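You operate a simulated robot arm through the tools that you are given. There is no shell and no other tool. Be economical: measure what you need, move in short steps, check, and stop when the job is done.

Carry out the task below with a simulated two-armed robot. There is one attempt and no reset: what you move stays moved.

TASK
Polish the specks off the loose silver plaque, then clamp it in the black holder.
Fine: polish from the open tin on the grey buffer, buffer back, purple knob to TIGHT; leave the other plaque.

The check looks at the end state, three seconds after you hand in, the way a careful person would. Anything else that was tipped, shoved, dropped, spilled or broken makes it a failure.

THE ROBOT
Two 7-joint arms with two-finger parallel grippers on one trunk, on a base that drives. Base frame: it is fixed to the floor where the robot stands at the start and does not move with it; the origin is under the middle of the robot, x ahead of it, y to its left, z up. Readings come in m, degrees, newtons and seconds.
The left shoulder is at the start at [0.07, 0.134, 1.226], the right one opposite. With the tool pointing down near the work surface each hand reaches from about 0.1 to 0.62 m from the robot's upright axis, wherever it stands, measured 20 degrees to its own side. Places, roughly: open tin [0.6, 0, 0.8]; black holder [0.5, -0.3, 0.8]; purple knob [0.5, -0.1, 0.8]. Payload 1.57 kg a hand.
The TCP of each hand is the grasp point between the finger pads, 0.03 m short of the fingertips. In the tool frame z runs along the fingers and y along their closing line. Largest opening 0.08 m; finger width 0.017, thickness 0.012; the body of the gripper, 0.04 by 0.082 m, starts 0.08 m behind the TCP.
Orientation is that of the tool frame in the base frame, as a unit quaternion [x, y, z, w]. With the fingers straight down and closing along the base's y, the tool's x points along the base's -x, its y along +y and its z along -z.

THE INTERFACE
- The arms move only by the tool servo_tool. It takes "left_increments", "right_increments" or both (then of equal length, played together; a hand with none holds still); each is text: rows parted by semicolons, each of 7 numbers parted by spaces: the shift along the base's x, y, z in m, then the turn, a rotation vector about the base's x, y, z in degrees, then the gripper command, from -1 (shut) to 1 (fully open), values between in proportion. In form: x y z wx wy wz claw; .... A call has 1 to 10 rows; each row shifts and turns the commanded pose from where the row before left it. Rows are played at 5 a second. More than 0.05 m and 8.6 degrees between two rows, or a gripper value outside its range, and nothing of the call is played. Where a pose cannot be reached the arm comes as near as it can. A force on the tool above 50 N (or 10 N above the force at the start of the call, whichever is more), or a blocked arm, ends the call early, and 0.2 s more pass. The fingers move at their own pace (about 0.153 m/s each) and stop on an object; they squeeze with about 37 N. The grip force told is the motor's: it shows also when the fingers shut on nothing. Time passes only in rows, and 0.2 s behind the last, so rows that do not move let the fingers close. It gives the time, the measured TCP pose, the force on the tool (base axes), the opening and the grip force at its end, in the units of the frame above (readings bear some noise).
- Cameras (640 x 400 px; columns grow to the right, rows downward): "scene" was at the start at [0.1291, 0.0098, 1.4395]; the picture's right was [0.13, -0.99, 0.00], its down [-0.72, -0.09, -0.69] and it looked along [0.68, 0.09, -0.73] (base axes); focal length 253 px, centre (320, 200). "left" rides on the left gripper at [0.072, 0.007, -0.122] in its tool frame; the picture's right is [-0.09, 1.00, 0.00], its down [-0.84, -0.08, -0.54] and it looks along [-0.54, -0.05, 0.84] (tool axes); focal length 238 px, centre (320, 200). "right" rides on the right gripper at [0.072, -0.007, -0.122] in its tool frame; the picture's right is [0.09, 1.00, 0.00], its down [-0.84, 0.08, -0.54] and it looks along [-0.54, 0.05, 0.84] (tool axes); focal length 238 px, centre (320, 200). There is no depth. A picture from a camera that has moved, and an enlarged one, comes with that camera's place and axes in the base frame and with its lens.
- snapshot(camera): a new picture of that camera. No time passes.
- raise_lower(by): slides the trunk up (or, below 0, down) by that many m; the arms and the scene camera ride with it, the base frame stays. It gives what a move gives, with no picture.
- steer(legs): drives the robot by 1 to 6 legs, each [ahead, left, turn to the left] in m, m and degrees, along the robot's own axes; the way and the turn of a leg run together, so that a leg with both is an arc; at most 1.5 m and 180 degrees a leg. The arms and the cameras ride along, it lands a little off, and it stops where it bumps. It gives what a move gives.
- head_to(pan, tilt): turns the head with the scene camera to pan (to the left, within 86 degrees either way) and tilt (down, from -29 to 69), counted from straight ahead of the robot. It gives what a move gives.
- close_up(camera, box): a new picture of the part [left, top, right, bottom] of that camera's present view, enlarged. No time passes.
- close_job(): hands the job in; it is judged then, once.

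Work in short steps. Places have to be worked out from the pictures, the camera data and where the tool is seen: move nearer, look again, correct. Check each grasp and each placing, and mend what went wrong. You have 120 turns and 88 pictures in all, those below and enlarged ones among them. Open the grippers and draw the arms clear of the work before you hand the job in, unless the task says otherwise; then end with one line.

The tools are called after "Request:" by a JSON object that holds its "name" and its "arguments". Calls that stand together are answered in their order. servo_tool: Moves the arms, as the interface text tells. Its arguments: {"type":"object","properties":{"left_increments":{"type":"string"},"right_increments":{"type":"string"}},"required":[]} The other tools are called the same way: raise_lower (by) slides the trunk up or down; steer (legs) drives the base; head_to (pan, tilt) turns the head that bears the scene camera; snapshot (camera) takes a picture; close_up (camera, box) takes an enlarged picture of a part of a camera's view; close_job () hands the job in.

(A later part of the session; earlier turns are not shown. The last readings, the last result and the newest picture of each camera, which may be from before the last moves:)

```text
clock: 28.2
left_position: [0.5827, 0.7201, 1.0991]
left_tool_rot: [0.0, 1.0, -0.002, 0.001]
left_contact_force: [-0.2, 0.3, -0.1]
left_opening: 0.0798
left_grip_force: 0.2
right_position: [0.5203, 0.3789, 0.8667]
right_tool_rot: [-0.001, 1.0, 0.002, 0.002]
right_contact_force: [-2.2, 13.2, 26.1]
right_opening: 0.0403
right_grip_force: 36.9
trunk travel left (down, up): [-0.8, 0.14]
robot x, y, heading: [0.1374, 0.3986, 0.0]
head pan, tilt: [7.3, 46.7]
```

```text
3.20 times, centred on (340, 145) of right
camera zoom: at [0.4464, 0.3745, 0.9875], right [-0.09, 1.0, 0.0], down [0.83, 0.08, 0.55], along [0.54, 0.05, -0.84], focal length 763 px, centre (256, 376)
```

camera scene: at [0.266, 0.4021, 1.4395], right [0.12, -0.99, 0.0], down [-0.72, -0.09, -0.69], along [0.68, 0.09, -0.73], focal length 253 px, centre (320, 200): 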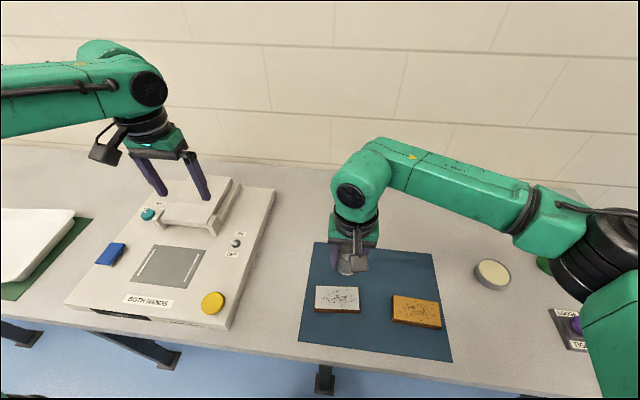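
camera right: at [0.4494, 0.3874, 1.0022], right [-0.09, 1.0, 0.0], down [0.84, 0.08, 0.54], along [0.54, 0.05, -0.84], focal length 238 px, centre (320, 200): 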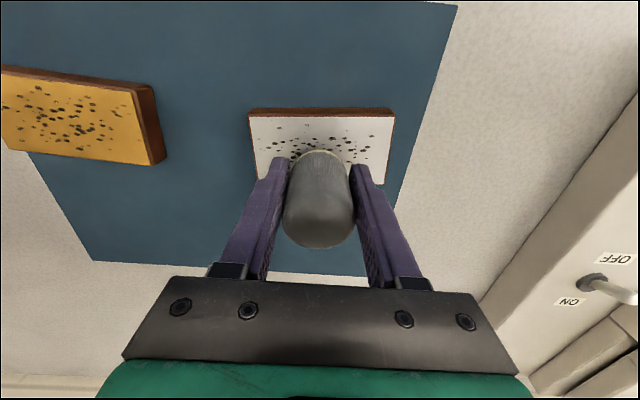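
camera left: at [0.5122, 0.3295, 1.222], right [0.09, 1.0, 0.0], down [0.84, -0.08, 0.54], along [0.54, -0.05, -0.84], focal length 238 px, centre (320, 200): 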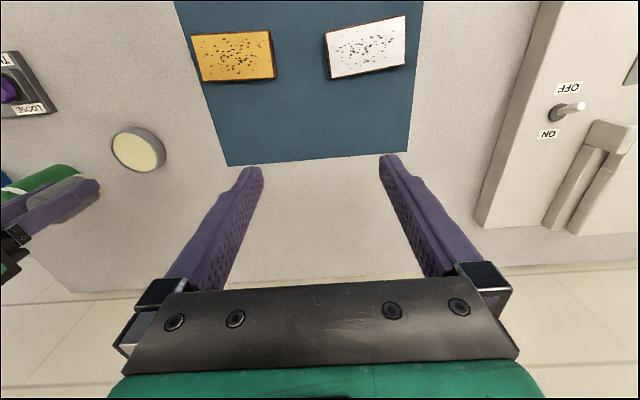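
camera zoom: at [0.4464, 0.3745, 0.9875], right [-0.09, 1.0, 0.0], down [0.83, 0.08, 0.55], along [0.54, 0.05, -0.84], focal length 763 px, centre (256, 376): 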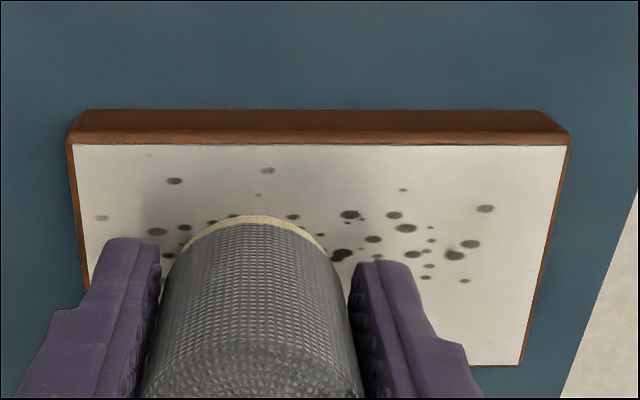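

Specks are fading and the plaque is barely moving, but 26 N is more than needed. Raise 1 mm and run full-length strokes on the midline.

Request:
{"name": "servo_tool", "arguments": {"right_increments": "0.001 -0.009 0.001 0 0 0 -1; -0.0015 0.015 0 0 0 0 -1; -0.0015 0.015 0 0 0 0 -1; -0.0015 0.015 0 0 0 0 -1; -0.0015 0.015 0 0 0 0 -1; 0.0015 -0.015 0 0 0 0 -1; 0.0015 -0.015 0 0 0 0 -1; 0.0015 -0.015 0 0 0 0 -1; 0.0015 -0.015 0 0 0 0 -1; 0 0 0 0 0 0 -1"}}

Request:
{"name": "close_up", "arguments": {"camera": "right", "box": [240, 90, 440, 200]}}

```text
clock: 30.4
left_position: [0.5823, 0.7204, 1.1001]
left_tool_rot: [0.001, 1.0, -0.001, 0.002]
left_contact_force: [0.4, 0.4, 0.4]
left_opening: 0.08
left_grip_force: 0.1
right_position: [0.5227, 0.3655, 0.8674]
right_tool_rot: [0.0, 1.0, -0.001, 0.002]
right_contact_force: [-0.9, 9.1, 17.0]
right_opening: 0.0404
right_grip_force: 37.1
trunk travel left (down, up): [-0.8, 0.14]
robot x, y, heading: [0.1369, 0.3958, -0.2]
head pan, tilt: [7.3, 46.7]
```

```text
3.20 times, centred on (340, 145) of right
camera zoom: at [0.449, 0.3611, 0.9873], right [-0.09, 1.0, 0.0], down [0.84, 0.08, 0.54], along [0.54, 0.05, -0.84], focal length 763 px, centre (256, 376)
```

zoom: 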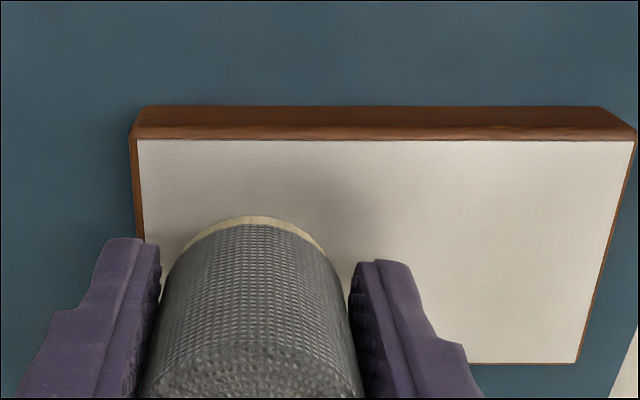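

All visible specks are gone. Lift and inspect the whole face.

Request:
{"name": "servo_tool", "arguments": {"right_increments": "0 0 0.005 0 0 0 -1; 0 0 0.015 0 0 0 -1; 0 0 0.025 0 0 0 -1; 0 0 0.03 0 0 0 -1; 0 0 0.03 0 0 0 -1; 0 0 0.02 0 0 0 -1; 0 0 0 0 0 0 -1"}}

Request:
{"name": "close_up", "arguments": {"camera": "scene", "box": [300, 240, 460, 360]}}

Request:
{"name": "snapshot", "arguments": {"camera": "right"}}

```text
clock: 32.0
left_position: [0.5837, 0.7176, 1.0997]
left_tool_rot: [0.001, 1.0, 0.0, 0.0]
left_contact_force: [-1.0, -0.1, 0.2]
left_opening: 0.0802
left_grip_force: 0.1
right_position: [0.5235, 0.364, 0.9898]
right_tool_rot: [0.001, 1.0, 0.0, 0.001]
right_contact_force: [-0.1, 0.1, 0.0]
right_opening: 0.0403
right_grip_force: 37.5
trunk travel left (down, up): [-0.8, 0.14]
robot x, y, heading: [0.139, 0.3954, 0.1]
head pan, tilt: [7.3, 46.7]
```

```text
3.33 times, centred on (380, 300) of scene
camera zoom: at [0.2663, 0.4054, 1.4395], right [0.13, -0.99, 0.0], down [-0.72, -0.09, -0.69], along [0.68, 0.09, -0.73], focal length 844 px, centre (120, -133)
```

zoom: 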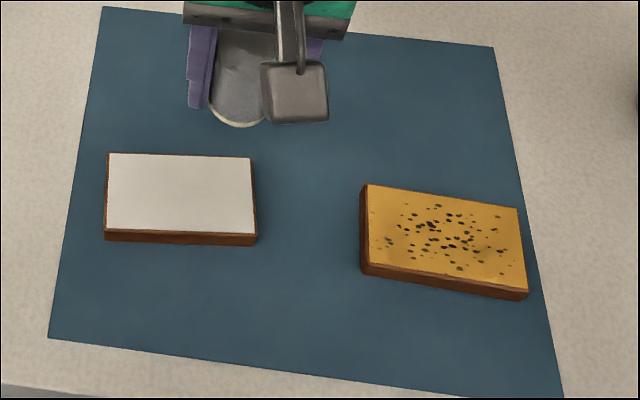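

```text
47 pictures are left
camera right: at [0.4505, 0.3584, 1.1119], right [-0.09, 1.0, 0.0], down [0.84, 0.08, 0.54], along [0.54, 0.05, -0.84], focal length 238 px, centre (320, 200)
```

right: 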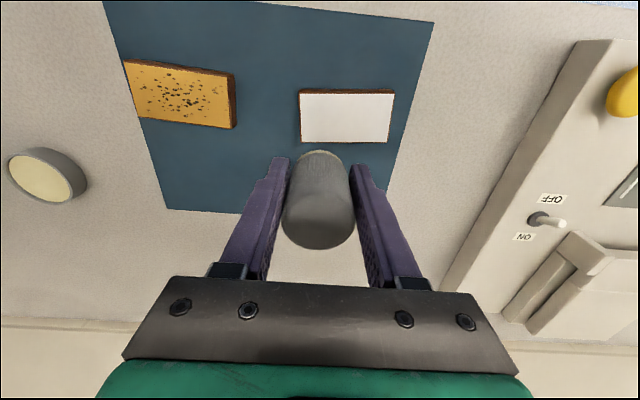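

Face is clean and the plaque has hardly moved. Drive back right 0.39 m to return the buffer.

Request:
{"name": "steer", "arguments": {"legs": [[0.0, -0.2, 0.0], [-0.03, -0.2, 0.0]]}}

```text
clock: 34.8
left_position: [0.5552, 0.3208, 1.0988]
left_tool_rot: [-0.001, 1.0, -0.001, 0.0]
left_contact_force: [-0.4, 0.2, -0.2]
left_opening: 0.08
left_grip_force: 0.0
right_position: [0.494, -0.0353, 0.9896]
right_tool_rot: [-0.001, 1.0, -0.001, 0.0]
right_contact_force: [-0.4, 0.1, 0.3]
right_opening: 0.0404
right_grip_force: 36.5
trunk travel left (down, up): [-0.8, 0.14]
robot x, y, heading: [0.1092, -0.009, -0.3]
head pan, tilt: [7.3, 46.7]
```

Move over the buffer's original spot (0.476, 0.000) and lower to about 0.85.

Request:
{"name": "servo_tool", "arguments": {"right_increments": "-0.009 0.017 -0.02 0 0 0 -1; -0.009 0.017 -0.03 0 0 0 -1; 0 0 -0.03 0 0 0 -1; 0 0 -0.03 0 0 0 -1; 0 0 -0.025 0 0 0 -1; 0 0 0 0 0 0 -1"}}

Request:
{"name": "close_up", "arguments": {"camera": "left", "box": [0, 0, 220, 140]}}

```text
clock: 36.2
left_position: [0.5539, 0.3166, 1.1]
left_tool_rot: [-0.001, 1.0, 0.0, 0.0]
left_contact_force: [0.4, -0.5, 0.4]
left_opening: 0.0799
left_grip_force: 0.1
right_position: [0.4777, -0.005, 0.8539]
right_tool_rot: [-0.001, 1.0, 0.0, 0.0]
right_contact_force: [0.2, -0.7, -1.2]
right_opening: 0.0405
right_grip_force: 36.5
trunk travel left (down, up): [-0.8, 0.14]
robot x, y, heading: [0.1088, -0.0058, 0.0]
head pan, tilt: [7.3, 46.7]
```

```text
2.86 times, centred on (110, 70) of left
camera zoom: at [0.483, 0.3233, 1.2223], right [0.09, 1.0, 0.0], down [0.84, -0.08, 0.54], along [0.54, -0.05, -0.84], focal length 681 px, centre (920, 571)
```

zoom: 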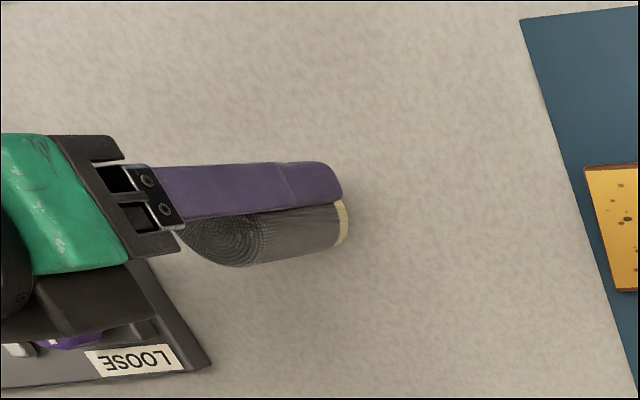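

Lower the last centimetre gently with a small y correction and read the force.

Request:
{"name": "servo_tool", "arguments": {"right_increments": "-0.001 0.004 -0.004 0 0 0 -1; 0 0 -0.003 0 0 0 -1; 0 0 -0.002 0 0 0 -1; 0 0 0 0 0 0 -1"}}

```text
clock: 37.2
left_position: [0.5554, 0.3178, 1.0993]
left_tool_rot: [-0.001, 1.0, 0.0, 0.0]
left_contact_force: [-0.1, 0.0, 0.5]
left_opening: 0.0799
left_grip_force: 0.0
right_position: [0.4752, -0.0001, 0.8442]
right_tool_rot: [-0.001, 1.0, 0.0, -0.001]
right_contact_force: [-0.2, 0.3, -1.3]
right_opening: 0.0406
right_grip_force: 36.6
trunk travel left (down, up): [-0.8, 0.14]
robot x, y, heading: [0.1083, -0.0057, 0.2]
head pan, tilt: [7.3, 46.7]
```

Request:
{"name": "servo_tool", "arguments": {"right_increments": "0 0 -0.0015 0 0 0 -1; 0 0 0 0 0 0 -1"}}

```text
clock: 37.8
left_position: [0.554, 0.3173, 1.0998]
left_tool_rot: [-0.001, 1.0, 0.0, 0.0]
left_contact_force: [-0.2, -0.3, -0.4]
left_opening: 0.0801
left_grip_force: 0.1
right_position: [0.4762, 0.0008, 0.8437]
right_tool_rot: [0.0, 1.0, 0.0, 0.0]
right_contact_force: [-0.6, -0.6, -1.3]
right_opening: 0.0406
right_grip_force: 37.6
trunk travel left (down, up): [-0.8, 0.14]
robot x, y, heading: [0.1047, -0.0085, 0.0]
head pan, tilt: [7.3, 46.7]
```

Request:
{"name": "servo_tool", "arguments": {"right_increments": "0 0 -0.0015 0 0 0 -1; 0 0 0 0 0 0 -1"}}

```text
clock: 38.4
left_position: [0.5534, 0.3183, 1.0994]
left_tool_rot: [0.0, 1.0, 0.0, 0.0]
left_contact_force: [-0.5, -0.2, -1.0]
left_opening: 0.0799
left_grip_force: 0.1
right_position: [0.4755, 0.0012, 0.8439]
right_tool_rot: [-0.001, 1.0, -0.001, 0.0]
right_contact_force: [0.1, -0.2, -0.3]
right_opening: 0.0405
right_grip_force: 36.5
trunk travel left (down, up): [-0.8, 0.14]
robot x, y, heading: [0.108, -0.0071, 0.1]
head pan, tilt: [7.3, 46.7]
```

Request:
{"name": "servo_tool", "arguments": {"right_increments": "0 0 -0.0015 0 0 0 -1; 0 0 0 0 0 0 -1"}}

```text
clock: 39.0
left_position: [0.5546, 0.3172, 1.0997]
left_tool_rot: [0.0, 1.0, 0.0, 0.0]
left_contact_force: [0.4, 0.2, -0.3]
left_opening: 0.0801
left_grip_force: 0.1
right_position: [0.4755, 0.0008, 0.8412]
right_tool_rot: [-0.001, 1.0, 0.0, 0.0]
right_contact_force: [0.4, -0.8, 1.5]
right_opening: 0.0403
right_grip_force: 37.0
trunk travel left (down, up): [-0.8, 0.14]
robot x, y, heading: [0.1061, -0.0047, 0.2]
head pan, tilt: [7.3, 46.7]
```

The buffer now rests on the table (force turned positive). Open partly and evenly, wait, then rise and look.

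Request:
{"name": "servo_tool", "arguments": {"right_increments": "0 0 0 0 0 0 0.3; 0 0 0 0 0 0 1; 0 0 0 0 0 0 1; 0 0 0.02 0 0 0 1; 0 0 0.03 0 0 0 1; 0 0 0.04 0 0 0 1; 0 0 0.04 0 0 0 1; 0 0 0 0 0 0 1"}}

Request:
{"name": "snapshot", "arguments": {"camera": "right"}}

```text
clock: 40.8
left_position: [0.5544, 0.3171, 1.0993]
left_tool_rot: [0.0, 1.0, 0.0, 0.0]
left_contact_force: [-0.3, -0.2, 0.5]
left_opening: 0.0799
left_grip_force: 0.1
right_position: [0.4757, -0.0004, 0.9702]
right_tool_rot: [-0.001, 1.0, 0.0, 0.0]
right_contact_force: [0.3, 0.2, 1.1]
right_opening: 0.0802
right_grip_force: 0.1
trunk travel left (down, up): [-0.8, 0.14]
robot x, y, heading: [0.1047, -0.005, 0.1]
head pan, tilt: [7.3, 46.7]
```

```text
45 pictures are left
camera right: at [0.4019, -0.0054, 1.0927], right [-0.09, 1.0, 0.0], down [0.84, 0.08, 0.54], along [0.54, 0.05, -0.84], focal length 238 px, centre (320, 200)
```

right: 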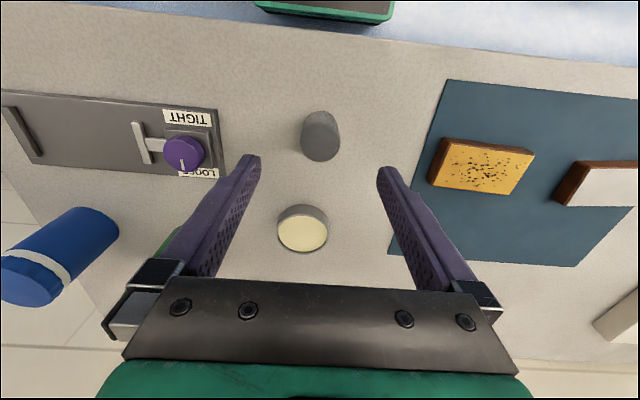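

The buffer is back on its spot, upright. Now rise a bit and turn the right tool +85° about z (closing along x), then drive back left.

Request:
{"name": "servo_tool", "arguments": {"right_increments": "0 0 0.03 0 0 8.5 1; 0 0 0.02 0 0 8.5 1; 0 0 0 0 0 8.5 1; 0 0 0 0 0 8.5 1; 0 0 0 0 0 8.5 1; 0 0 0 0 0 8.5 1; 0 0 0 0 0 8.5 1; 0 0 0 0 0 8.5 1; 0 0 0 0 0 8.5 1; 0 0 0 0 0 8.5 1"}}

Request:
{"name": "steer", "arguments": {"legs": [[0.0, 0.2, 0.0], [0.03, 0.2, 0.0]]}}

```text
clock: 43.0
left_position: [0.5543, 0.3175, 1.0995]
left_tool_rot: [-0.001, 1.0, 0.0, 0.0]
left_contact_force: [-0.3, -0.1, -0.1]
left_opening: 0.0801
left_grip_force: 0.0
right_position: [0.4762, 0.0023, 1.0212]
right_tool_rot: [-0.518, 0.855, 0.0, 0.0]
right_contact_force: [-0.4, 0.3, 0.4]
right_opening: 0.0803
right_grip_force: 0.1
right hand out of reach, approached as far as the arm can: row 8, 9, 10
trunk travel left (down, up): [-0.8, 0.14]
robot x, y, heading: [0.1055, -0.0083, 0.0]
head pan, tilt: [7.3, 46.7]
```

```text
clock: 45.8
left_position: [0.5853, 0.7185, 1.1005]
left_tool_rot: [0.001, 1.0, 0.002, 0.0]
left_contact_force: [-0.4, -0.3, -0.4]
left_opening: 0.0797
left_grip_force: 0.0
right_position: [0.5056, 0.4031, 1.0216]
right_tool_rot: [-0.518, 0.855, 0.001, 0.0]
right_contact_force: [-0.6, -0.2, -0.3]
right_opening: 0.0801
right_grip_force: 0.1
trunk travel left (down, up): [-0.8, 0.14]
robot x, y, heading: [0.1383, 0.3987, -0.4]
head pan, tilt: [7.3, 46.7]
```

Positive yaw hits a joint limit at 62°. Turn the other way, toward -85°.

Request:
{"name": "servo_tool", "arguments": {"right_increments": "0 0 0 0 0 -8.5 1; 0 0 0 0 0 -8.5 1; 0 0 0 0 0 -8.5 1; 0 0 0 0 0 -8.5 1; 0 0 0 0 0 -8.5 1; 0 0 0 0 0 -8.5 1; 0 0 0 0 0 -8.5 1; 0 0 0 0 0 -8.5 1; 0 0 0 0 0 -8.5 1; 0 0 0 0 0 -8.5 1"}}

Request:
{"name": "servo_tool", "arguments": {"right_increments": "0 0 0 0 0 -8.5 1; 0 0 0 0 0 -8.5 1; 0 0 0 0 0 -8.5 1; 0 0 0 0 0 -8.5 1; 0 0 0 0 0 -8.5 1; 0 0 0 0 0 -8.5 1; 0 0 0 0 0 -8.5 1; 0 0 0 0 0 0 1"}}

```text
clock: 48.0
left_position: [0.5861, 0.7196, 1.0999]
left_tool_rot: [0.001, 1.0, 0.0, 0.0]
left_contact_force: [-0.7, 0.2, -0.2]
left_opening: 0.0801
left_grip_force: 0.1
right_position: [0.5049, 0.4042, 1.0219]
right_tool_rot: [0.198, 0.98, 0.001, 0.0]
right_contact_force: [0.3, 0.1, 0.0]
right_opening: 0.0798
right_grip_force: 0.1
trunk travel left (down, up): [-0.8, 0.14]
robot x, y, heading: [0.136, 0.3991, -0.0]
head pan, tilt: [7.3, 46.7]
```

```text
clock: 49.8
left_position: [0.5859, 0.7213, 1.0986]
left_tool_rot: [0.001, 1.0, 0.0, 0.0]
left_contact_force: [-0.1, -0.6, -0.2]
left_opening: 0.08
left_grip_force: 0.0
right_position: [0.5054, 0.4073, 1.0202]
right_tool_rot: [0.658, 0.753, 0.0, 0.0]
right_contact_force: [1.3, 0.8, 0.0]
right_opening: 0.0804
right_grip_force: 0.2
trunk travel left (down, up): [-0.8, 0.14]
robot x, y, heading: [0.1387, 0.3998, -0.1]
head pan, tilt: [7.3, 46.7]
```

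Yaw is -82.3°, fine. Turn the last 2.7°, move over the plaque at (0.522, 0.393), lower to 0.93, and look.

Request:
{"name": "servo_tool", "arguments": {"right_increments": "0.009 -0.007 -0.03 0 0 -2.7 1; 0.008 -0.007 -0.03 0 0 0 1; 0 0 -0.03 0 0 0 1; 0 0 0 0 0 0 1"}}

Request:
{"name": "snapshot", "arguments": {"camera": "right"}}

Request:
{"name": "close_up", "arguments": {"camera": "scene", "box": [290, 230, 410, 350]}}

```text
clock: 50.8
left_position: [0.585, 0.7218, 1.101]
left_tool_rot: [0.001, 1.0, 0.0, -0.001]
left_contact_force: [-0.1, -0.1, 0.4]
left_opening: 0.0802
left_grip_force: 0.1
right_position: [0.5244, 0.3889, 0.9296]
right_tool_rot: [0.675, 0.738, 0.0, 0.0]
right_contact_force: [0.1, 0.8, 0.6]
right_opening: 0.08
right_grip_force: 0.2
trunk travel left (down, up): [-0.8, 0.14]
robot x, y, heading: [0.1366, 0.3963, -0.3]
head pan, tilt: [7.3, 46.7]
```

```text
44 pictures are left
camera right: at [0.509, 0.4608, 1.0509], right [0.98, 0.18, 0.0], down [0.15, -0.83, 0.54], along [0.1, -0.53, -0.84], focal length 238 px, centre (320, 200)
```

right: 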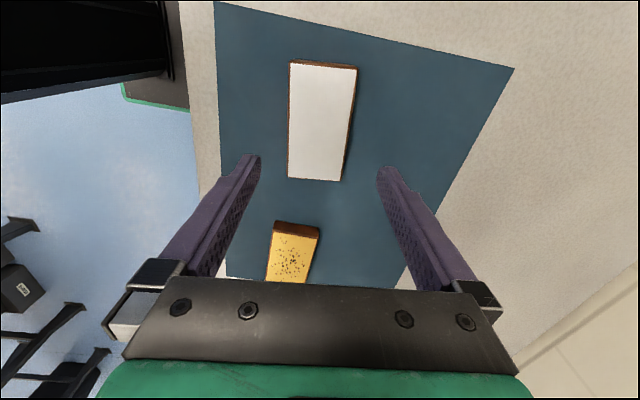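

```text
3.33 times, centred on (350, 290) of scene
camera zoom: at [0.267, 0.4083, 1.4395], right [0.13, -0.99, 0.0], down [-0.72, -0.09, -0.69], along [0.68, 0.09, -0.73], focal length 844 px, centre (220, -100)
```

zoom: 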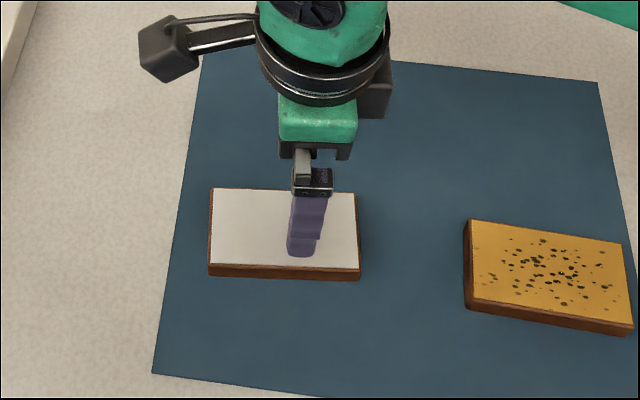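

Plaque centre (0.520, 0.395), yaw ~5.5°. Align and lower to TCP 0.865 for a check of the straddle.

Request:
{"name": "servo_tool", "arguments": {"right_increments": "-0.004 0.006 -0.025 0 0 0.5 1; 0 0 -0.025 0 0 0 1; 0 0 -0.015 0 0 0 1; 0 0 0 0 0 0 1"}}

Request:
{"name": "snapshot", "arguments": {"camera": "right"}}

```text
clock: 51.8
left_position: [0.5863, 0.7224, 1.0997]
left_tool_rot: [0.001, 1.0, 0.0, 0.001]
left_contact_force: [-0.7, 0.4, 0.2]
left_opening: 0.0799
left_grip_force: 0.1
right_position: [0.5192, 0.395, 0.8644]
right_tool_rot: [0.672, 0.741, 0.0, 0.0]
right_contact_force: [0.5, 0.0, 1.0]
right_opening: 0.08
right_grip_force: 0.0
trunk travel left (down, up): [-0.8, 0.14]
robot x, y, heading: [0.139, 0.3971, 0.0]
head pan, tilt: [7.3, 46.7]
```

```text
42 pictures are left
camera right: at [0.5046, 0.4675, 0.9865], right [0.98, 0.19, 0.0], down [0.16, -0.83, 0.54], along [0.1, -0.53, -0.84], focal length 238 px, centre (320, 200)
```

right: 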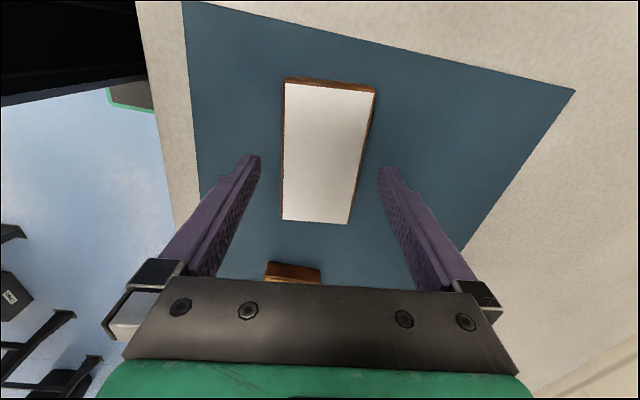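

Fingers straddle the plaque evenly. Lower to 0.837 and close.

Request:
{"name": "servo_tool", "arguments": {"right_increments": "0 0 -0.015 0 0 0 1; 0 0 -0.012 0 0 0 1; 0 0 0 0 0 0 1; 0 0 0 0 0 0 0.5; 0 0 0 0 0 0 0; 0 0 0 0 0 0 -1; 0 0 0 0 0 0 -1; 0 0 0 0 0 0 -1"}}

```text
clock: 53.6
left_position: [0.5853, 0.7197, 1.1004]
left_tool_rot: [0.001, 1.0, 0.0, 0.001]
left_contact_force: [0.5, 0.4, 0.3]
left_opening: 0.0801
left_grip_force: 0.0
right_position: [0.5183, 0.3961, 0.8384]
right_tool_rot: [0.671, 0.742, 0.0, 0.001]
right_contact_force: [0.1, 0.3, 0.4]
right_opening: 0.0592
right_grip_force: 37.1
trunk travel left (down, up): [-0.8, 0.14]
robot x, y, heading: [0.137, 0.3993, -0.0]
head pan, tilt: [7.3, 46.7]
```

Gripped at 0.059 m. Lift slowly and look.

Request:
{"name": "servo_tool", "arguments": {"right_increments": "0 0 0.004 0 0 0 -1; 0 0 0.008 0 0 0 -1; 0 0 0.012 0 0 0 -1; 0 0 0.02 0 0 0 -1; 0 0 0.025 0 0 0 -1; 0 0 0.025 0 0 0 -1; 0 0 0.02 0 0 0 -1; 0 0 0 0 0 0 -1"}}

Request:
{"name": "snapshot", "arguments": {"camera": "right"}}

Request:
{"name": "snapshot", "arguments": {"camera": "scene"}}

```text
clock: 55.4
left_position: [0.5853, 0.7216, 1.0992]
left_tool_rot: [0.001, 1.0, 0.001, 0.0]
left_contact_force: [-0.2, -0.3, 0.2]
left_opening: 0.0802
left_grip_force: 0.1
right_position: [0.5203, 0.3976, 0.9512]
right_tool_rot: [0.672, 0.741, 0.0, 0.0]
right_contact_force: [-0.6, 0.1, -1.7]
right_opening: 0.0594
right_grip_force: 36.8
trunk travel left (down, up): [-0.8, 0.14]
robot x, y, heading: [0.1389, 0.3997, 0.1]
head pan, tilt: [7.3, 46.7]
```

```text
41 pictures are left
camera right: at [0.5053, 0.4698, 1.0727], right [0.98, 0.19, 0.0], down [0.16, -0.82, 0.54], along [0.1, -0.53, -0.84], focal length 238 px, centre (320, 200)
```

right: 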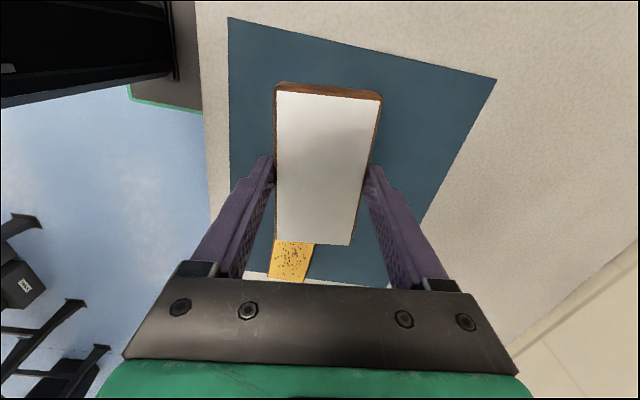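

```text
40 pictures are left
camera scene: at [0.2674, 0.4083, 1.4395], right [0.13, -0.99, 0.0], down [-0.72, -0.09, -0.69], along [0.68, 0.09, -0.73], focal length 253 px, centre (320, 200)
```

scene: 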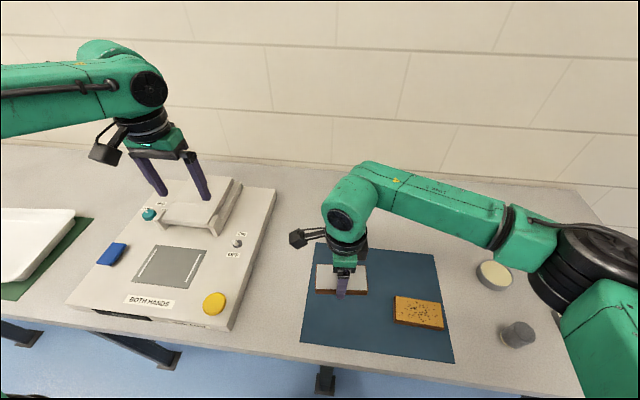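

Plaque held level. Raise a bit more and drive right 0.6 m toward the holder.

Request:
{"name": "servo_tool", "arguments": {"right_increments": "-0.01 0 0.02 0 0 0 -1; -0.01 0 0.02 0 0 0 -1; 0 0 0.01 0 0 0 -1; 0 0 0 0 0 0 -1"}}

Request:
{"name": "steer", "arguments": {"legs": [[0.0, -0.2, 0.0], [0.0, -0.2, 0.0], [0.0, -0.2, 0.0]]}}

Request:
{"name": "snapshot", "arguments": {"camera": "scene"}}

Request:
{"name": "snapshot", "arguments": {"camera": "right"}}

```text
clock: 56.4
left_position: [0.5858, 0.7212, 1.1001]
left_tool_rot: [0.001, 1.0, 0.0, 0.0]
left_contact_force: [0.5, 0.2, 0.3]
left_opening: 0.0801
left_grip_force: 0.0
right_position: [0.5005, 0.3977, 1.0042]
right_tool_rot: [0.672, 0.741, 0.001, 0.0]
right_contact_force: [-0.3, -0.2, -2.0]
right_opening: 0.0592
right_grip_force: 37.2
trunk travel left (down, up): [-0.8, 0.14]
robot x, y, heading: [0.1395, 0.4016, 0.1]
head pan, tilt: [7.3, 46.7]
```

```text
clock: 60.4
left_position: [0.5851, 0.1364, 1.0983]
left_tool_rot: [0.001, 1.0, -0.002, 0.0]
left_contact_force: [-1.3, 0.3, -0.9]
left_opening: 0.0799
left_grip_force: 0.0
right_position: [0.4984, -0.1867, 1.0018]
right_tool_rot: [0.672, 0.741, -0.002, 0.001]
right_contact_force: [0.8, 0.5, -0.9]
right_opening: 0.0592
right_grip_force: 37.3
trunk travel left (down, up): [-0.8, 0.14]
robot x, y, heading: [0.1354, -0.1889, -0.3]
head pan, tilt: [7.3, 46.7]
```

```text
39 pictures are left
camera scene: at [0.2664, -0.1756, 1.4394], right [0.13, -0.99, 0.0], down [-0.72, -0.09, -0.69], along [0.68, 0.08, -0.73], focal length 253 px, centre (320, 200)
```

scene: 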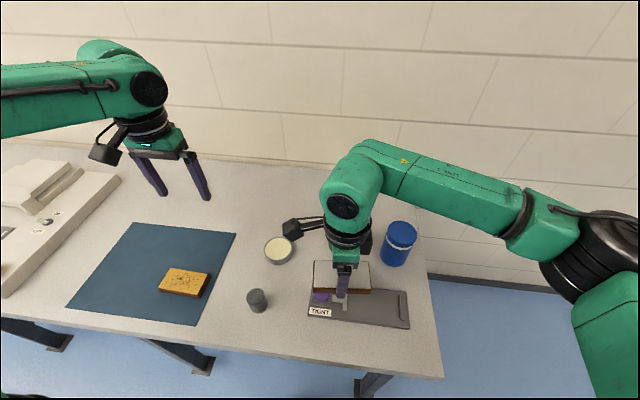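

```text
38 pictures are left
camera right: at [0.4842, -0.1141, 1.1246], right [0.98, 0.19, 0.0], down [0.16, -0.82, 0.54], along [0.1, -0.53, -0.84], focal length 238 px, centre (320, 200)
```

right: 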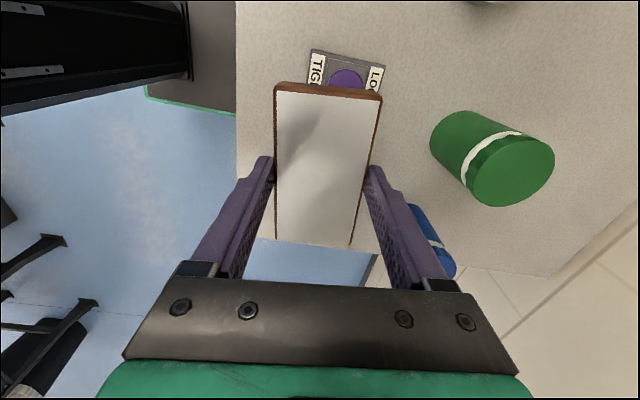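

Plaque is centred on the TCP. I judge the holder's bay to be centred at (0.512, -0.270), with yaw about 0. Turn to yaw -90° and move over it at z = 0.93, then look.

Request:
{"name": "servo_tool", "arguments": {"right_increments": "0.005 -0.028 0 0 0 -2.8 -1; 0.005 -0.028 0 0 0 -2.8 -1; 0.003 -0.027 -0.02 0 0 0 -1; 0 0 -0.025 0 0 0 -1; 0 0 -0.02 0 0 0 -1; 0 0 0 0 0 0 -1"}}

Request:
{"name": "close_up", "arguments": {"camera": "scene", "box": [280, 240, 440, 350]}}

Request:
{"name": "snapshot", "arguments": {"camera": "right"}}

Request:
{"name": "snapshot", "arguments": {"camera": "left"}}

```text
clock: 61.8
left_position: [0.584, 0.1325, 1.0992]
left_tool_rot: [0.001, 1.0, 0.0, 0.0]
left_contact_force: [0.1, 0.5, -0.2]
left_opening: 0.08
left_grip_force: 0.0
right_position: [0.5107, -0.2722, 0.9378]
right_tool_rot: [0.707, 0.707, 0.0, 0.0]
right_contact_force: [0.0, -0.2, -0.7]
right_opening: 0.0593
right_grip_force: 37.0
trunk travel left (down, up): [-0.8, 0.14]
robot x, y, heading: [0.1376, -0.193, -0.2]
head pan, tilt: [7.3, 46.7]
```

```text
3.64 times, centred on (360, 295) of scene
camera zoom: at [0.2661, -0.1799, 1.4395], right [0.13, -0.99, 0.0], down [-0.72, -0.09, -0.69], along [0.68, 0.09, -0.73], focal length 921 px, centre (174, -146)
```

zoom: 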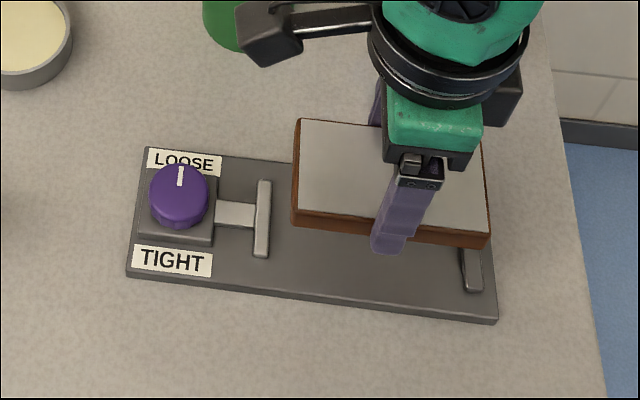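

```text
36 pictures are left
camera right: at [0.5039, -0.199, 1.0598], right [1.0, 0.09, 0.0], down [0.08, -0.84, 0.54], along [0.05, -0.54, -0.84], focal length 238 px, centre (320, 200)
```

right: 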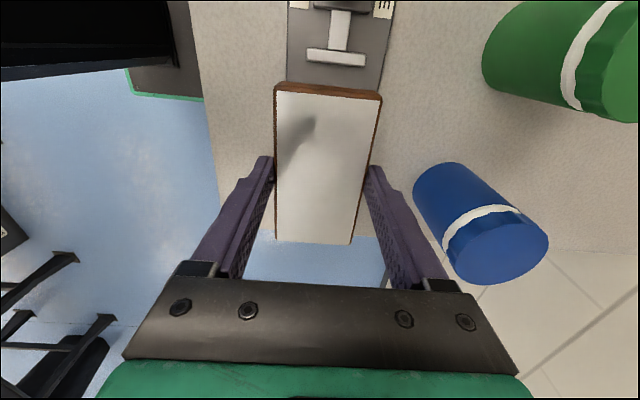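

```text
35 pictures are left
camera left: at [0.5133, 0.1396, 1.2223], right [0.09, 1.0, 0.0], down [0.84, -0.08, 0.54], along [0.54, -0.05, -0.84], focal length 238 px, centre (320, 200)
```

left: 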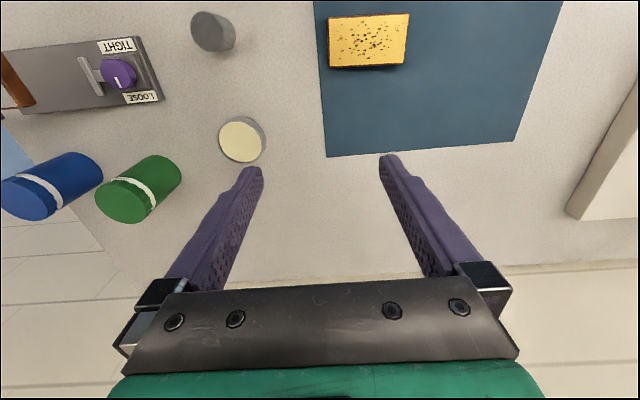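

Bay spans y ≈ -0.2125 to -0.3345, and the plaque lies at -0.2215 to -0.3295. Small correction, lower to 0.875, and recheck.

Request:
{"name": "servo_tool", "arguments": {"right_increments": "0.002 0.0015 -0.025 0 0 0 -1; 0 0 -0.025 0 0 0 -1; 0 0 -0.015 0 0 0 -1; 0 0 0 0 0 0 -1"}}

Request:
{"name": "close_up", "arguments": {"camera": "scene", "box": [280, 250, 440, 350]}}

Request:
{"name": "close_up", "arguments": {"camera": "right", "box": [240, 20, 420, 260]}}

```text
clock: 62.8
left_position: [0.5852, 0.1336, 1.0993]
left_tool_rot: [0.001, 1.0, 0.0, 0.0]
left_contact_force: [0.4, -0.9, 0.4]
left_opening: 0.0802
left_grip_force: 0.0
right_position: [0.5119, -0.2687, 0.8716]
right_tool_rot: [0.707, 0.707, 0.0, 0.001]
right_contact_force: [0.7, 1.1, -1.2]
right_opening: 0.0593
right_grip_force: 36.7
trunk travel left (down, up): [-0.8, 0.14]
robot x, y, heading: [0.1378, -0.1876, -0.1]
head pan, tilt: [7.3, 46.7]
```

```text
4.00 times, centred on (360, 300) of scene
camera zoom: at [0.2663, -0.1793, 1.4395], right [0.13, -0.99, 0.0], down [-0.72, -0.09, -0.69], along [0.68, 0.09, -0.73], focal length 1013 px, centre (160, -200)
```

zoom: 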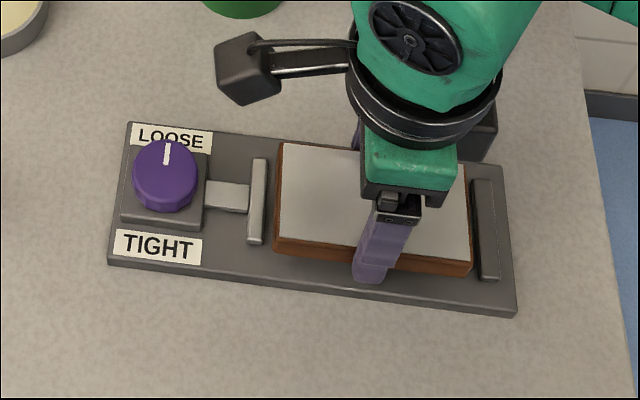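

```text
1.67 times, centred on (330, 140) of right
camera zoom: at [0.5046, -0.1959, 0.9928], right [1.0, 0.09, 0.0], down [0.08, -0.84, 0.54], along [0.05, -0.54, -0.84], focal length 397 px, centre (303, 300)
```

zoom: 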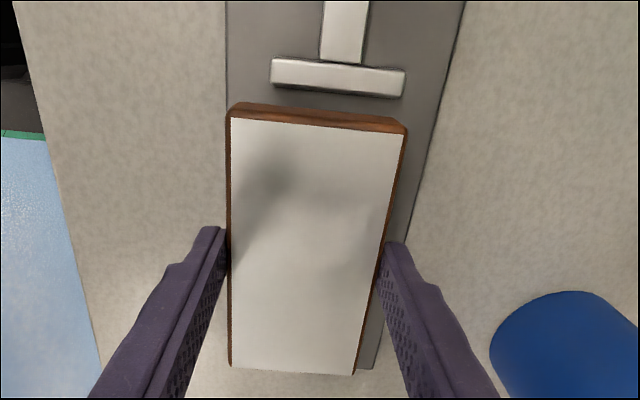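

Clear gaps at both ends. Shift +5 mm x, -2 mm y, and lower to about 0.852.

Request:
{"name": "servo_tool", "arguments": {"right_increments": "0.005 -0.002 -0.008 0 0 0 -1; 0 0 -0.008 0 0 0 -1; 0 0 -0.004 0 0 0 -1; 0 0 0 0 0 0 -1"}}

Request:
{"name": "servo_tool", "arguments": {"right_increments": "0 0 -0.002 0 0 0 -1; 0 0 0 0 0 0 -1"}}

Request:
{"name": "close_up", "arguments": {"camera": "scene", "box": [280, 250, 440, 350]}}

```text
clock: 63.8
left_position: [0.5852, 0.1331, 1.0996]
left_tool_rot: [0.001, 1.0, 0.0, 0.0]
left_contact_force: [0.3, -0.2, -1.0]
left_opening: 0.0801
left_grip_force: 0.0
right_position: [0.5174, -0.2723, 0.8523]
right_tool_rot: [0.707, 0.707, 0.001, -0.001]
right_contact_force: [-0.3, 0.3, -1.8]
right_opening: 0.0593
right_grip_force: 37.1
trunk travel left (down, up): [-0.8, 0.14]
robot x, y, heading: [0.1357, -0.19, -0.1]
head pan, tilt: [7.3, 46.7]
```

```text
clock: 64.4
left_position: [0.5854, 0.133, 1.0991]
left_tool_rot: [0.001, 1.0, -0.001, 0.001]
left_contact_force: [-0.4, 0.2, -0.7]
left_opening: 0.0801
left_grip_force: 0.1
right_position: [0.5183, -0.2716, 0.8508]
right_tool_rot: [0.707, 0.707, 0.0, 0.0]
right_contact_force: [0.7, 0.4, -1.6]
right_opening: 0.0592
right_grip_force: 37.8
trunk travel left (down, up): [-0.8, 0.14]
robot x, y, heading: [0.138, -0.1929, -0.2]
head pan, tilt: [7.3, 46.7]
```

```text
4.00 times, centred on (360, 300) of scene
camera zoom: at [0.2664, -0.1793, 1.4395], right [0.13, -0.99, 0.0], down [-0.72, -0.09, -0.69], along [0.68, 0.09, -0.73], focal length 1013 px, centre (160, -200)
```

zoom: 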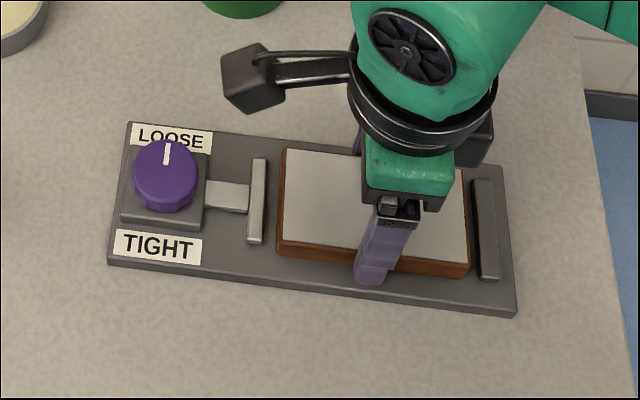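

Nearly down; nudge +2 mm in y and continue down.

Request:
{"name": "servo_tool", "arguments": {"right_increments": "0 0.002 -0.002 0 0 0 -1; 0 0 0 0 0 0 -1"}}

Request:
{"name": "servo_tool", "arguments": {"right_increments": "0 0 -0.002 0 0 0 -1; 0 0 0 0 0 0 -1"}}

```text
clock: 65.0
left_position: [0.5832, 0.1337, 1.0995]
left_tool_rot: [0.0, 1.0, 0.0, 0.001]
left_contact_force: [-0.4, -0.1, 0.2]
left_opening: 0.0803
left_grip_force: 0.1
right_position: [0.5184, -0.2715, 0.8497]
right_tool_rot: [0.707, 0.707, 0.001, 0.001]
right_contact_force: [0.8, -3.5, 9.2]
right_opening: 0.0593
right_grip_force: 36.9
trunk travel left (down, up): [-0.8, 0.14]
robot x, y, heading: [0.1381, -0.1891, -0.0]
head pan, tilt: [7.3, 46.7]
```

```text
clock: 65.6
left_position: [0.5818, 0.1324, 1.1009]
left_tool_rot: [0.001, 1.0, 0.001, 0.002]
left_contact_force: [0.5, -0.4, 0.4]
left_opening: 0.0797
left_grip_force: 0.1
right_position: [0.5188, -0.2712, 0.8502]
right_tool_rot: [0.708, 0.706, 0.004, 0.001]
right_contact_force: [4.3, -7.8, 28.0]
right_opening: 0.0594
right_grip_force: 37.2
trunk travel left (down, up): [-0.8, 0.14]
robot x, y, heading: [0.1371, -0.1882, 0.0]
head pan, tilt: [7.3, 46.7]
```

It sits on the holder bed (28 N). Ease up 2 mm, open, rise, and inspect.

Request:
{"name": "servo_tool", "arguments": {"right_increments": "0 0 0.002 0 0 0 -1; 0 0 0 0 0 0 0.6; 0 0 0 0 0 0 1; 0 0 0 0 0 0 1; 0 0 0.02 0 0 0 1; 0 0 0.03 0 0 0 1; 0 0 0.04 0 0 0 1; 0 0 0.04 0 0 0 1; 0 0 0 0 0 0 1"}}

Request:
{"name": "snapshot", "arguments": {"camera": "right"}}

Request:
{"name": "close_up", "arguments": {"camera": "scene", "box": [280, 250, 440, 350]}}

```text
clock: 67.6
left_position: [0.585, 0.1329, 1.0985]
left_tool_rot: [0.001, 1.0, 0.0, 0.0]
left_contact_force: [0.3, 0.4, 0.5]
left_opening: 0.0801
left_grip_force: 0.0
right_position: [0.5181, -0.269, 0.9781]
right_tool_rot: [0.707, 0.707, 0.0, 0.0]
right_contact_force: [-0.7, 0.9, -0.2]
right_opening: 0.0799
right_grip_force: 0.1
trunk travel left (down, up): [-0.8, 0.14]
robot x, y, heading: [0.1375, -0.1897, 0.0]
head pan, tilt: [7.3, 46.7]
```

```text
31 pictures are left
camera right: at [0.5102, -0.1961, 1.0996], right [1.0, 0.09, 0.0], down [0.08, -0.84, 0.54], along [0.05, -0.54, -0.84], focal length 238 px, centre (320, 200)
```

right: 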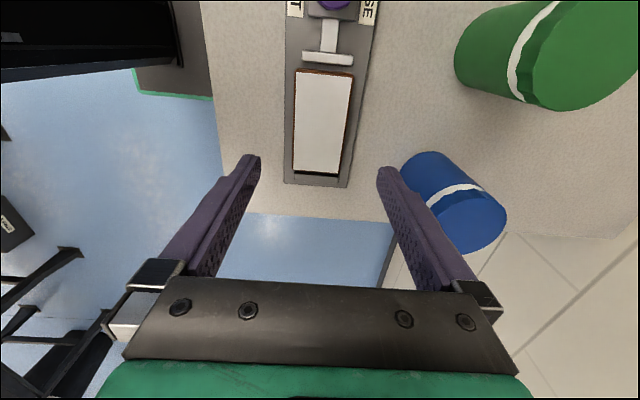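

```text
4.00 times, centred on (360, 300) of scene
camera zoom: at [0.2664, -0.1794, 1.4395], right [0.13, -0.99, 0.0], down [-0.72, -0.09, -0.69], along [0.68, 0.09, -0.73], focal length 1013 px, centre (160, -200)
```

zoom: 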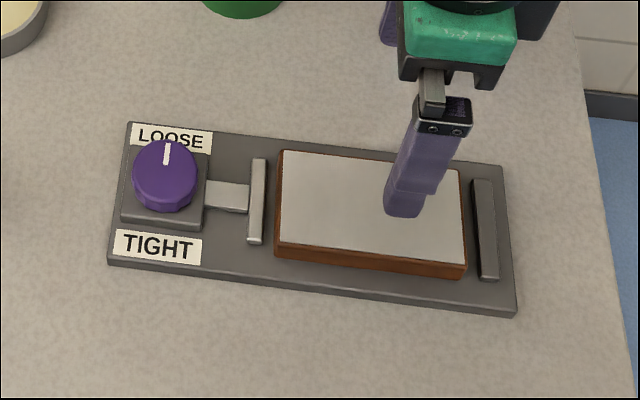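

Plaque is seated between the jaw and stop. Next the knob at about (0.513, -0.150). I move over it and turn the tool toward +55° so there's room for a 180° clockwise turn.

Request:
{"name": "servo_tool", "arguments": {"right_increments": "0 0.03 0 0 0 8.5 1; 0 0.03 0 0 0 8.5 1; 0 0.03 0 0 0 8.5 1; -0.005 0.029 0 0 0 8.5 1; 0 0 0 0 0 8.5 1; 0 0 0 0 0 8.5 1; 0 0 0 0 0 8.5 1; 0 0 0 0 0 8.5 1; 0 0 0 0 0 8.5 1; 0 0 0 0 0 8.5 1"}}

Request:
{"name": "servo_tool", "arguments": {"right_increments": "0 0 0 0 0 8.5 0.5; 0 0 0 0 0 8.5 0.5; 0 0 0 0 0 8.5 0.5; 0 0 0 0 0 8.5 0.5; 0 0 0 0 0 8.5 0.5; 0 0 0 0 0 8.5 0.5; 0 0 0 0 0 8.5 0.5; 0 0 0 0 0 0 0.5"}}

Request:
{"name": "snapshot", "arguments": {"camera": "right"}}

Request:
{"name": "close_up", "arguments": {"camera": "scene", "box": [260, 220, 440, 350]}}

```text
clock: 69.8
left_position: [0.5845, 0.134, 1.0987]
left_tool_rot: [0.001, 1.0, 0.0, 0.0]
left_contact_force: [-1.0, -0.3, 0.7]
left_opening: 0.0798
left_grip_force: 0.1
right_position: [0.5133, -0.1515, 0.9794]
right_tool_rot: [0.042, 0.999, 0.001, 0.0]
right_contact_force: [0.3, 0.0, -0.1]
right_opening: 0.08
right_grip_force: 0.0
trunk travel left (down, up): [-0.8, 0.14]
robot x, y, heading: [0.1382, -0.1877, 0.0]
head pan, tilt: [7.3, 46.7]
```

```text
clock: 71.6
left_position: [0.585, 0.1336, 1.1]
left_tool_rot: [0.001, 1.0, 0.0, 0.0]
left_contact_force: [0.5, -0.8, -0.1]
left_opening: 0.0802
left_grip_force: 0.2
right_position: [0.5134, -0.1495, 0.9796]
right_tool_rot: [-0.459, 0.889, 0.0, 0.0]
right_contact_force: [-0.2, 0.3, 0.3]
right_opening: 0.06
right_grip_force: 0.0
trunk travel left (down, up): [-0.8, 0.14]
robot x, y, heading: [0.1354, -0.1896, 0.1]
head pan, tilt: [7.3, 46.7]
```

```text
29 pictures are left
camera right: at [0.4767, -0.2117, 1.101], right [-0.87, 0.5, 0.0], down [0.42, 0.73, 0.54], along [0.27, 0.47, -0.84], focal length 238 px, centre (320, 200)
```

right: 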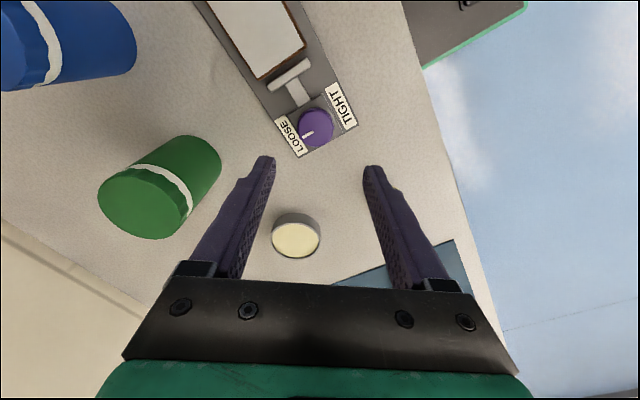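

```text
3.08 times, centred on (350, 285) of scene
camera zoom: at [0.2662, -0.1792, 1.4395], right [0.13, -0.99, 0.0], down [-0.72, -0.09, -0.69], along [0.68, 0.09, -0.73], focal length 780 px, centre (228, -62)
```

zoom: 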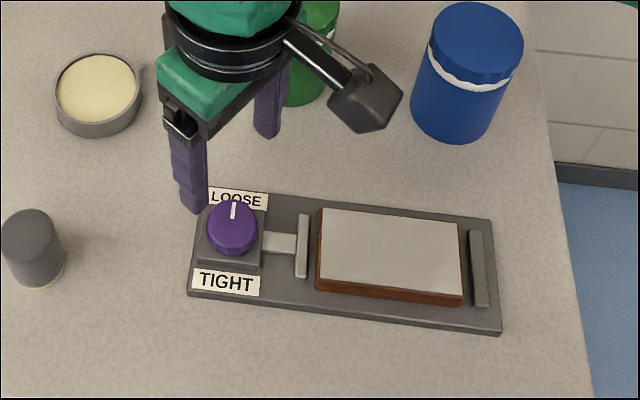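

Knob centre refined to (0.515, -0.151). Lower to 0.872 and look.

Request:
{"name": "servo_tool", "arguments": {"right_increments": "0.002 -0.0015 -0.04 0 0 0 0.5; 0 0 -0.04 0 0 0 0.5; 0 0 -0.027 0 0 0 0.5; 0 0 0 0 0 0 0.5"}}

Request:
{"name": "snapshot", "arguments": {"camera": "right"}}

Request:
{"name": "close_up", "arguments": {"camera": "scene", "box": [280, 230, 400, 330]}}

```text
clock: 72.6
left_position: [0.5848, 0.1326, 1.0999]
left_tool_rot: [0.0, 1.0, 0.0, 0.001]
left_contact_force: [0.3, -1.3, -0.7]
left_opening: 0.0799
left_grip_force: 0.0
right_position: [0.5149, -0.1515, 0.8725]
right_tool_rot: [-0.457, 0.889, 0.0, 0.0]
right_contact_force: [0.0, 0.5, 0.0]
right_opening: 0.06
right_grip_force: 0.1
trunk travel left (down, up): [-0.8, 0.14]
robot x, y, heading: [0.1404, -0.1895, -0.2]
head pan, tilt: [7.3, 46.7]
```

```text
27 pictures are left
camera right: at [0.4774, -0.2122, 0.9933], right [-0.86, 0.5, 0.0], down [0.42, 0.73, 0.54], along [0.27, 0.47, -0.84], focal length 238 px, centre (320, 200)
```

right: 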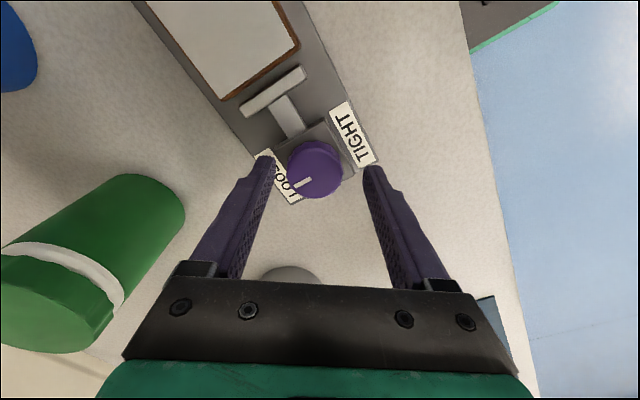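

```text
4.00 times, centred on (340, 280) of scene
camera zoom: at [0.2661, -0.1793, 1.4395], right [0.13, -0.99, 0.0], down [-0.72, -0.09, -0.69], along [0.68, 0.09, -0.73], focal length 1013 px, centre (240, -120)
```

zoom: 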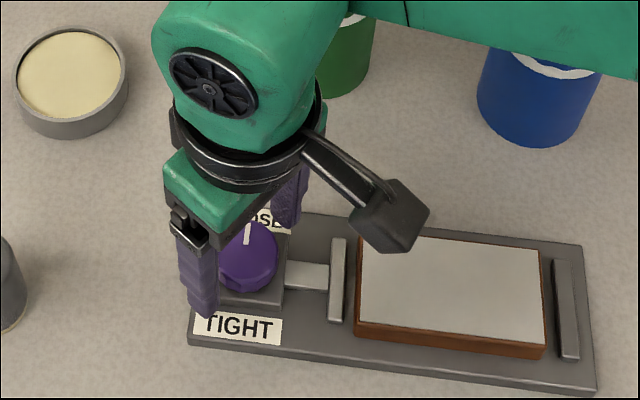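

The fingers straddle the knob. Lower 9 mm more and close.

Request:
{"name": "servo_tool", "arguments": {"right_increments": "0 0 -0.005 0 0 0 0.5; 0 0 -0.004 0 0 0 0.5; 0 0 0 0 0 0 0.2; 0 0 0 0 0 0 -1; 0 0 0 0 0 0 -1; 0 0 0 0 0 0 -1"}}

```text
clock: 74.0
left_position: [0.5861, 0.1325, 1.0995]
left_tool_rot: [0.001, 1.0, 0.001, 0.001]
left_contact_force: [-0.4, 0.0, -0.3]
left_opening: 0.0802
left_grip_force: 0.1
right_position: [0.5177, -0.1532, 0.863]
right_tool_rot: [-0.458, 0.889, 0.0, 0.0]
right_contact_force: [10.1, -6.8, 6.0]
right_opening: 0.0392
right_grip_force: 44.8
trunk travel left (down, up): [-0.8, 0.14]
robot x, y, heading: [0.1376, -0.1932, -0.2]
head pan, tilt: [7.3, 46.7]
```

The knob is gripped, with a slight off-centre push. Shift to relieve it and try a small clockwise turn.

Request:
{"name": "servo_tool", "arguments": {"right_increments": "0.003 -0.002 0 0 0 0 -1; 0 0 0 0 0 -6 -1; 0 0 0 0 0 -6 -1; 0 0 0 0 0 -6 -1; 0 0 0 0 0 0 -1"}}

Request:
{"name": "close_up", "arguments": {"camera": "scene", "box": [280, 230, 400, 330]}}

```text
clock: 75.2
left_position: [0.5834, 0.1347, 1.0994]
left_tool_rot: [0.0, 1.0, 0.0, 0.001]
left_contact_force: [0.3, 0.3, -0.2]
left_opening: 0.0801
left_grip_force: 0.0
right_position: [0.5175, -0.1523, 0.8624]
right_tool_rot: [-0.315, 0.949, 0.001, -0.001]
right_contact_force: [-12.1, 5.5, -9.2]
right_opening: 0.0392
right_grip_force: 44.6
trunk travel left (down, up): [-0.8, 0.14]
robot x, y, heading: [0.1348, -0.1901, -0.0]
head pan, tilt: [7.3, 46.7]
```

```text
4.00 times, centred on (340, 280) of scene
camera zoom: at [0.2637, -0.1775, 1.4396], right [0.13, -0.99, 0.0], down [-0.72, -0.09, -0.69], along [0.68, 0.09, -0.73], focal length 1013 px, centre (240, -120)
```

zoom: 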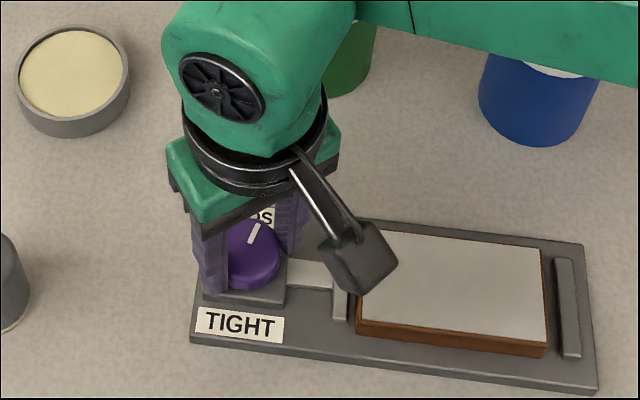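

The knob turns clockwise with the tool. Continue, with a half back-shift.

Request:
{"name": "servo_tool", "arguments": {"right_increments": "-0.0015 0.001 0 0 0 -8 -1; 0 0 0 0 0 -8 -1; 0 0 0 0 0 -8 -1; 0 0 0 0 0 -8 -1; 0 0 0 0 0 -8 -1; 0 0 0 0 0 -8 -1; 0 0 0 0 0 -8 -1; 0 0 0 0 0 -8 -1; 0 0 0 0 0 0 -1"}}

Request:
{"name": "close_up", "arguments": {"camera": "scene", "box": [280, 230, 400, 330]}}

```text
clock: 77.2
left_position: [0.5835, 0.14, 1.0978]
left_tool_rot: [0.0, 1.0, -0.003, 0.001]
left_contact_force: [0.4, 0.2, -0.9]
left_opening: 0.08
left_grip_force: 0.0
right_position: [0.5155, -0.1473, 0.8626]
right_tool_rot: [0.238, 0.971, 0.0, -0.001]
right_contact_force: [-11.5, 26.0, -12.2]
right_opening: 0.039
right_grip_force: 44.3
trunk travel left (down, up): [-0.8, 0.14]
robot x, y, heading: [0.1368, -0.1909, -0.4]
head pan, tilt: [7.3, 46.7]
```

```text
4.00 times, centred on (340, 280) of scene
camera zoom: at [0.2649, -0.1714, 1.4396], right [0.13, -0.99, 0.01], down [-0.72, -0.1, -0.69], along [0.68, 0.08, -0.73], focal length 1013 px, centre (240, -120)
```

zoom: 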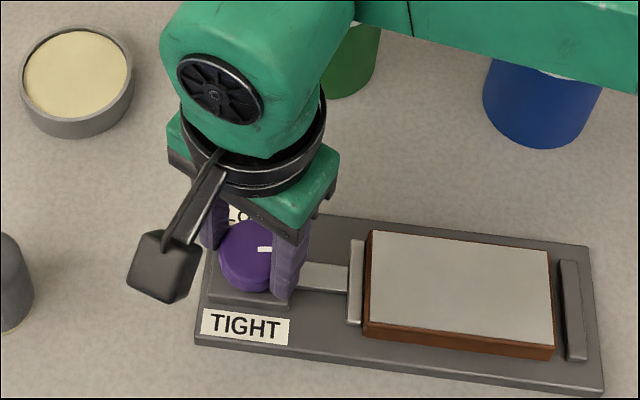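

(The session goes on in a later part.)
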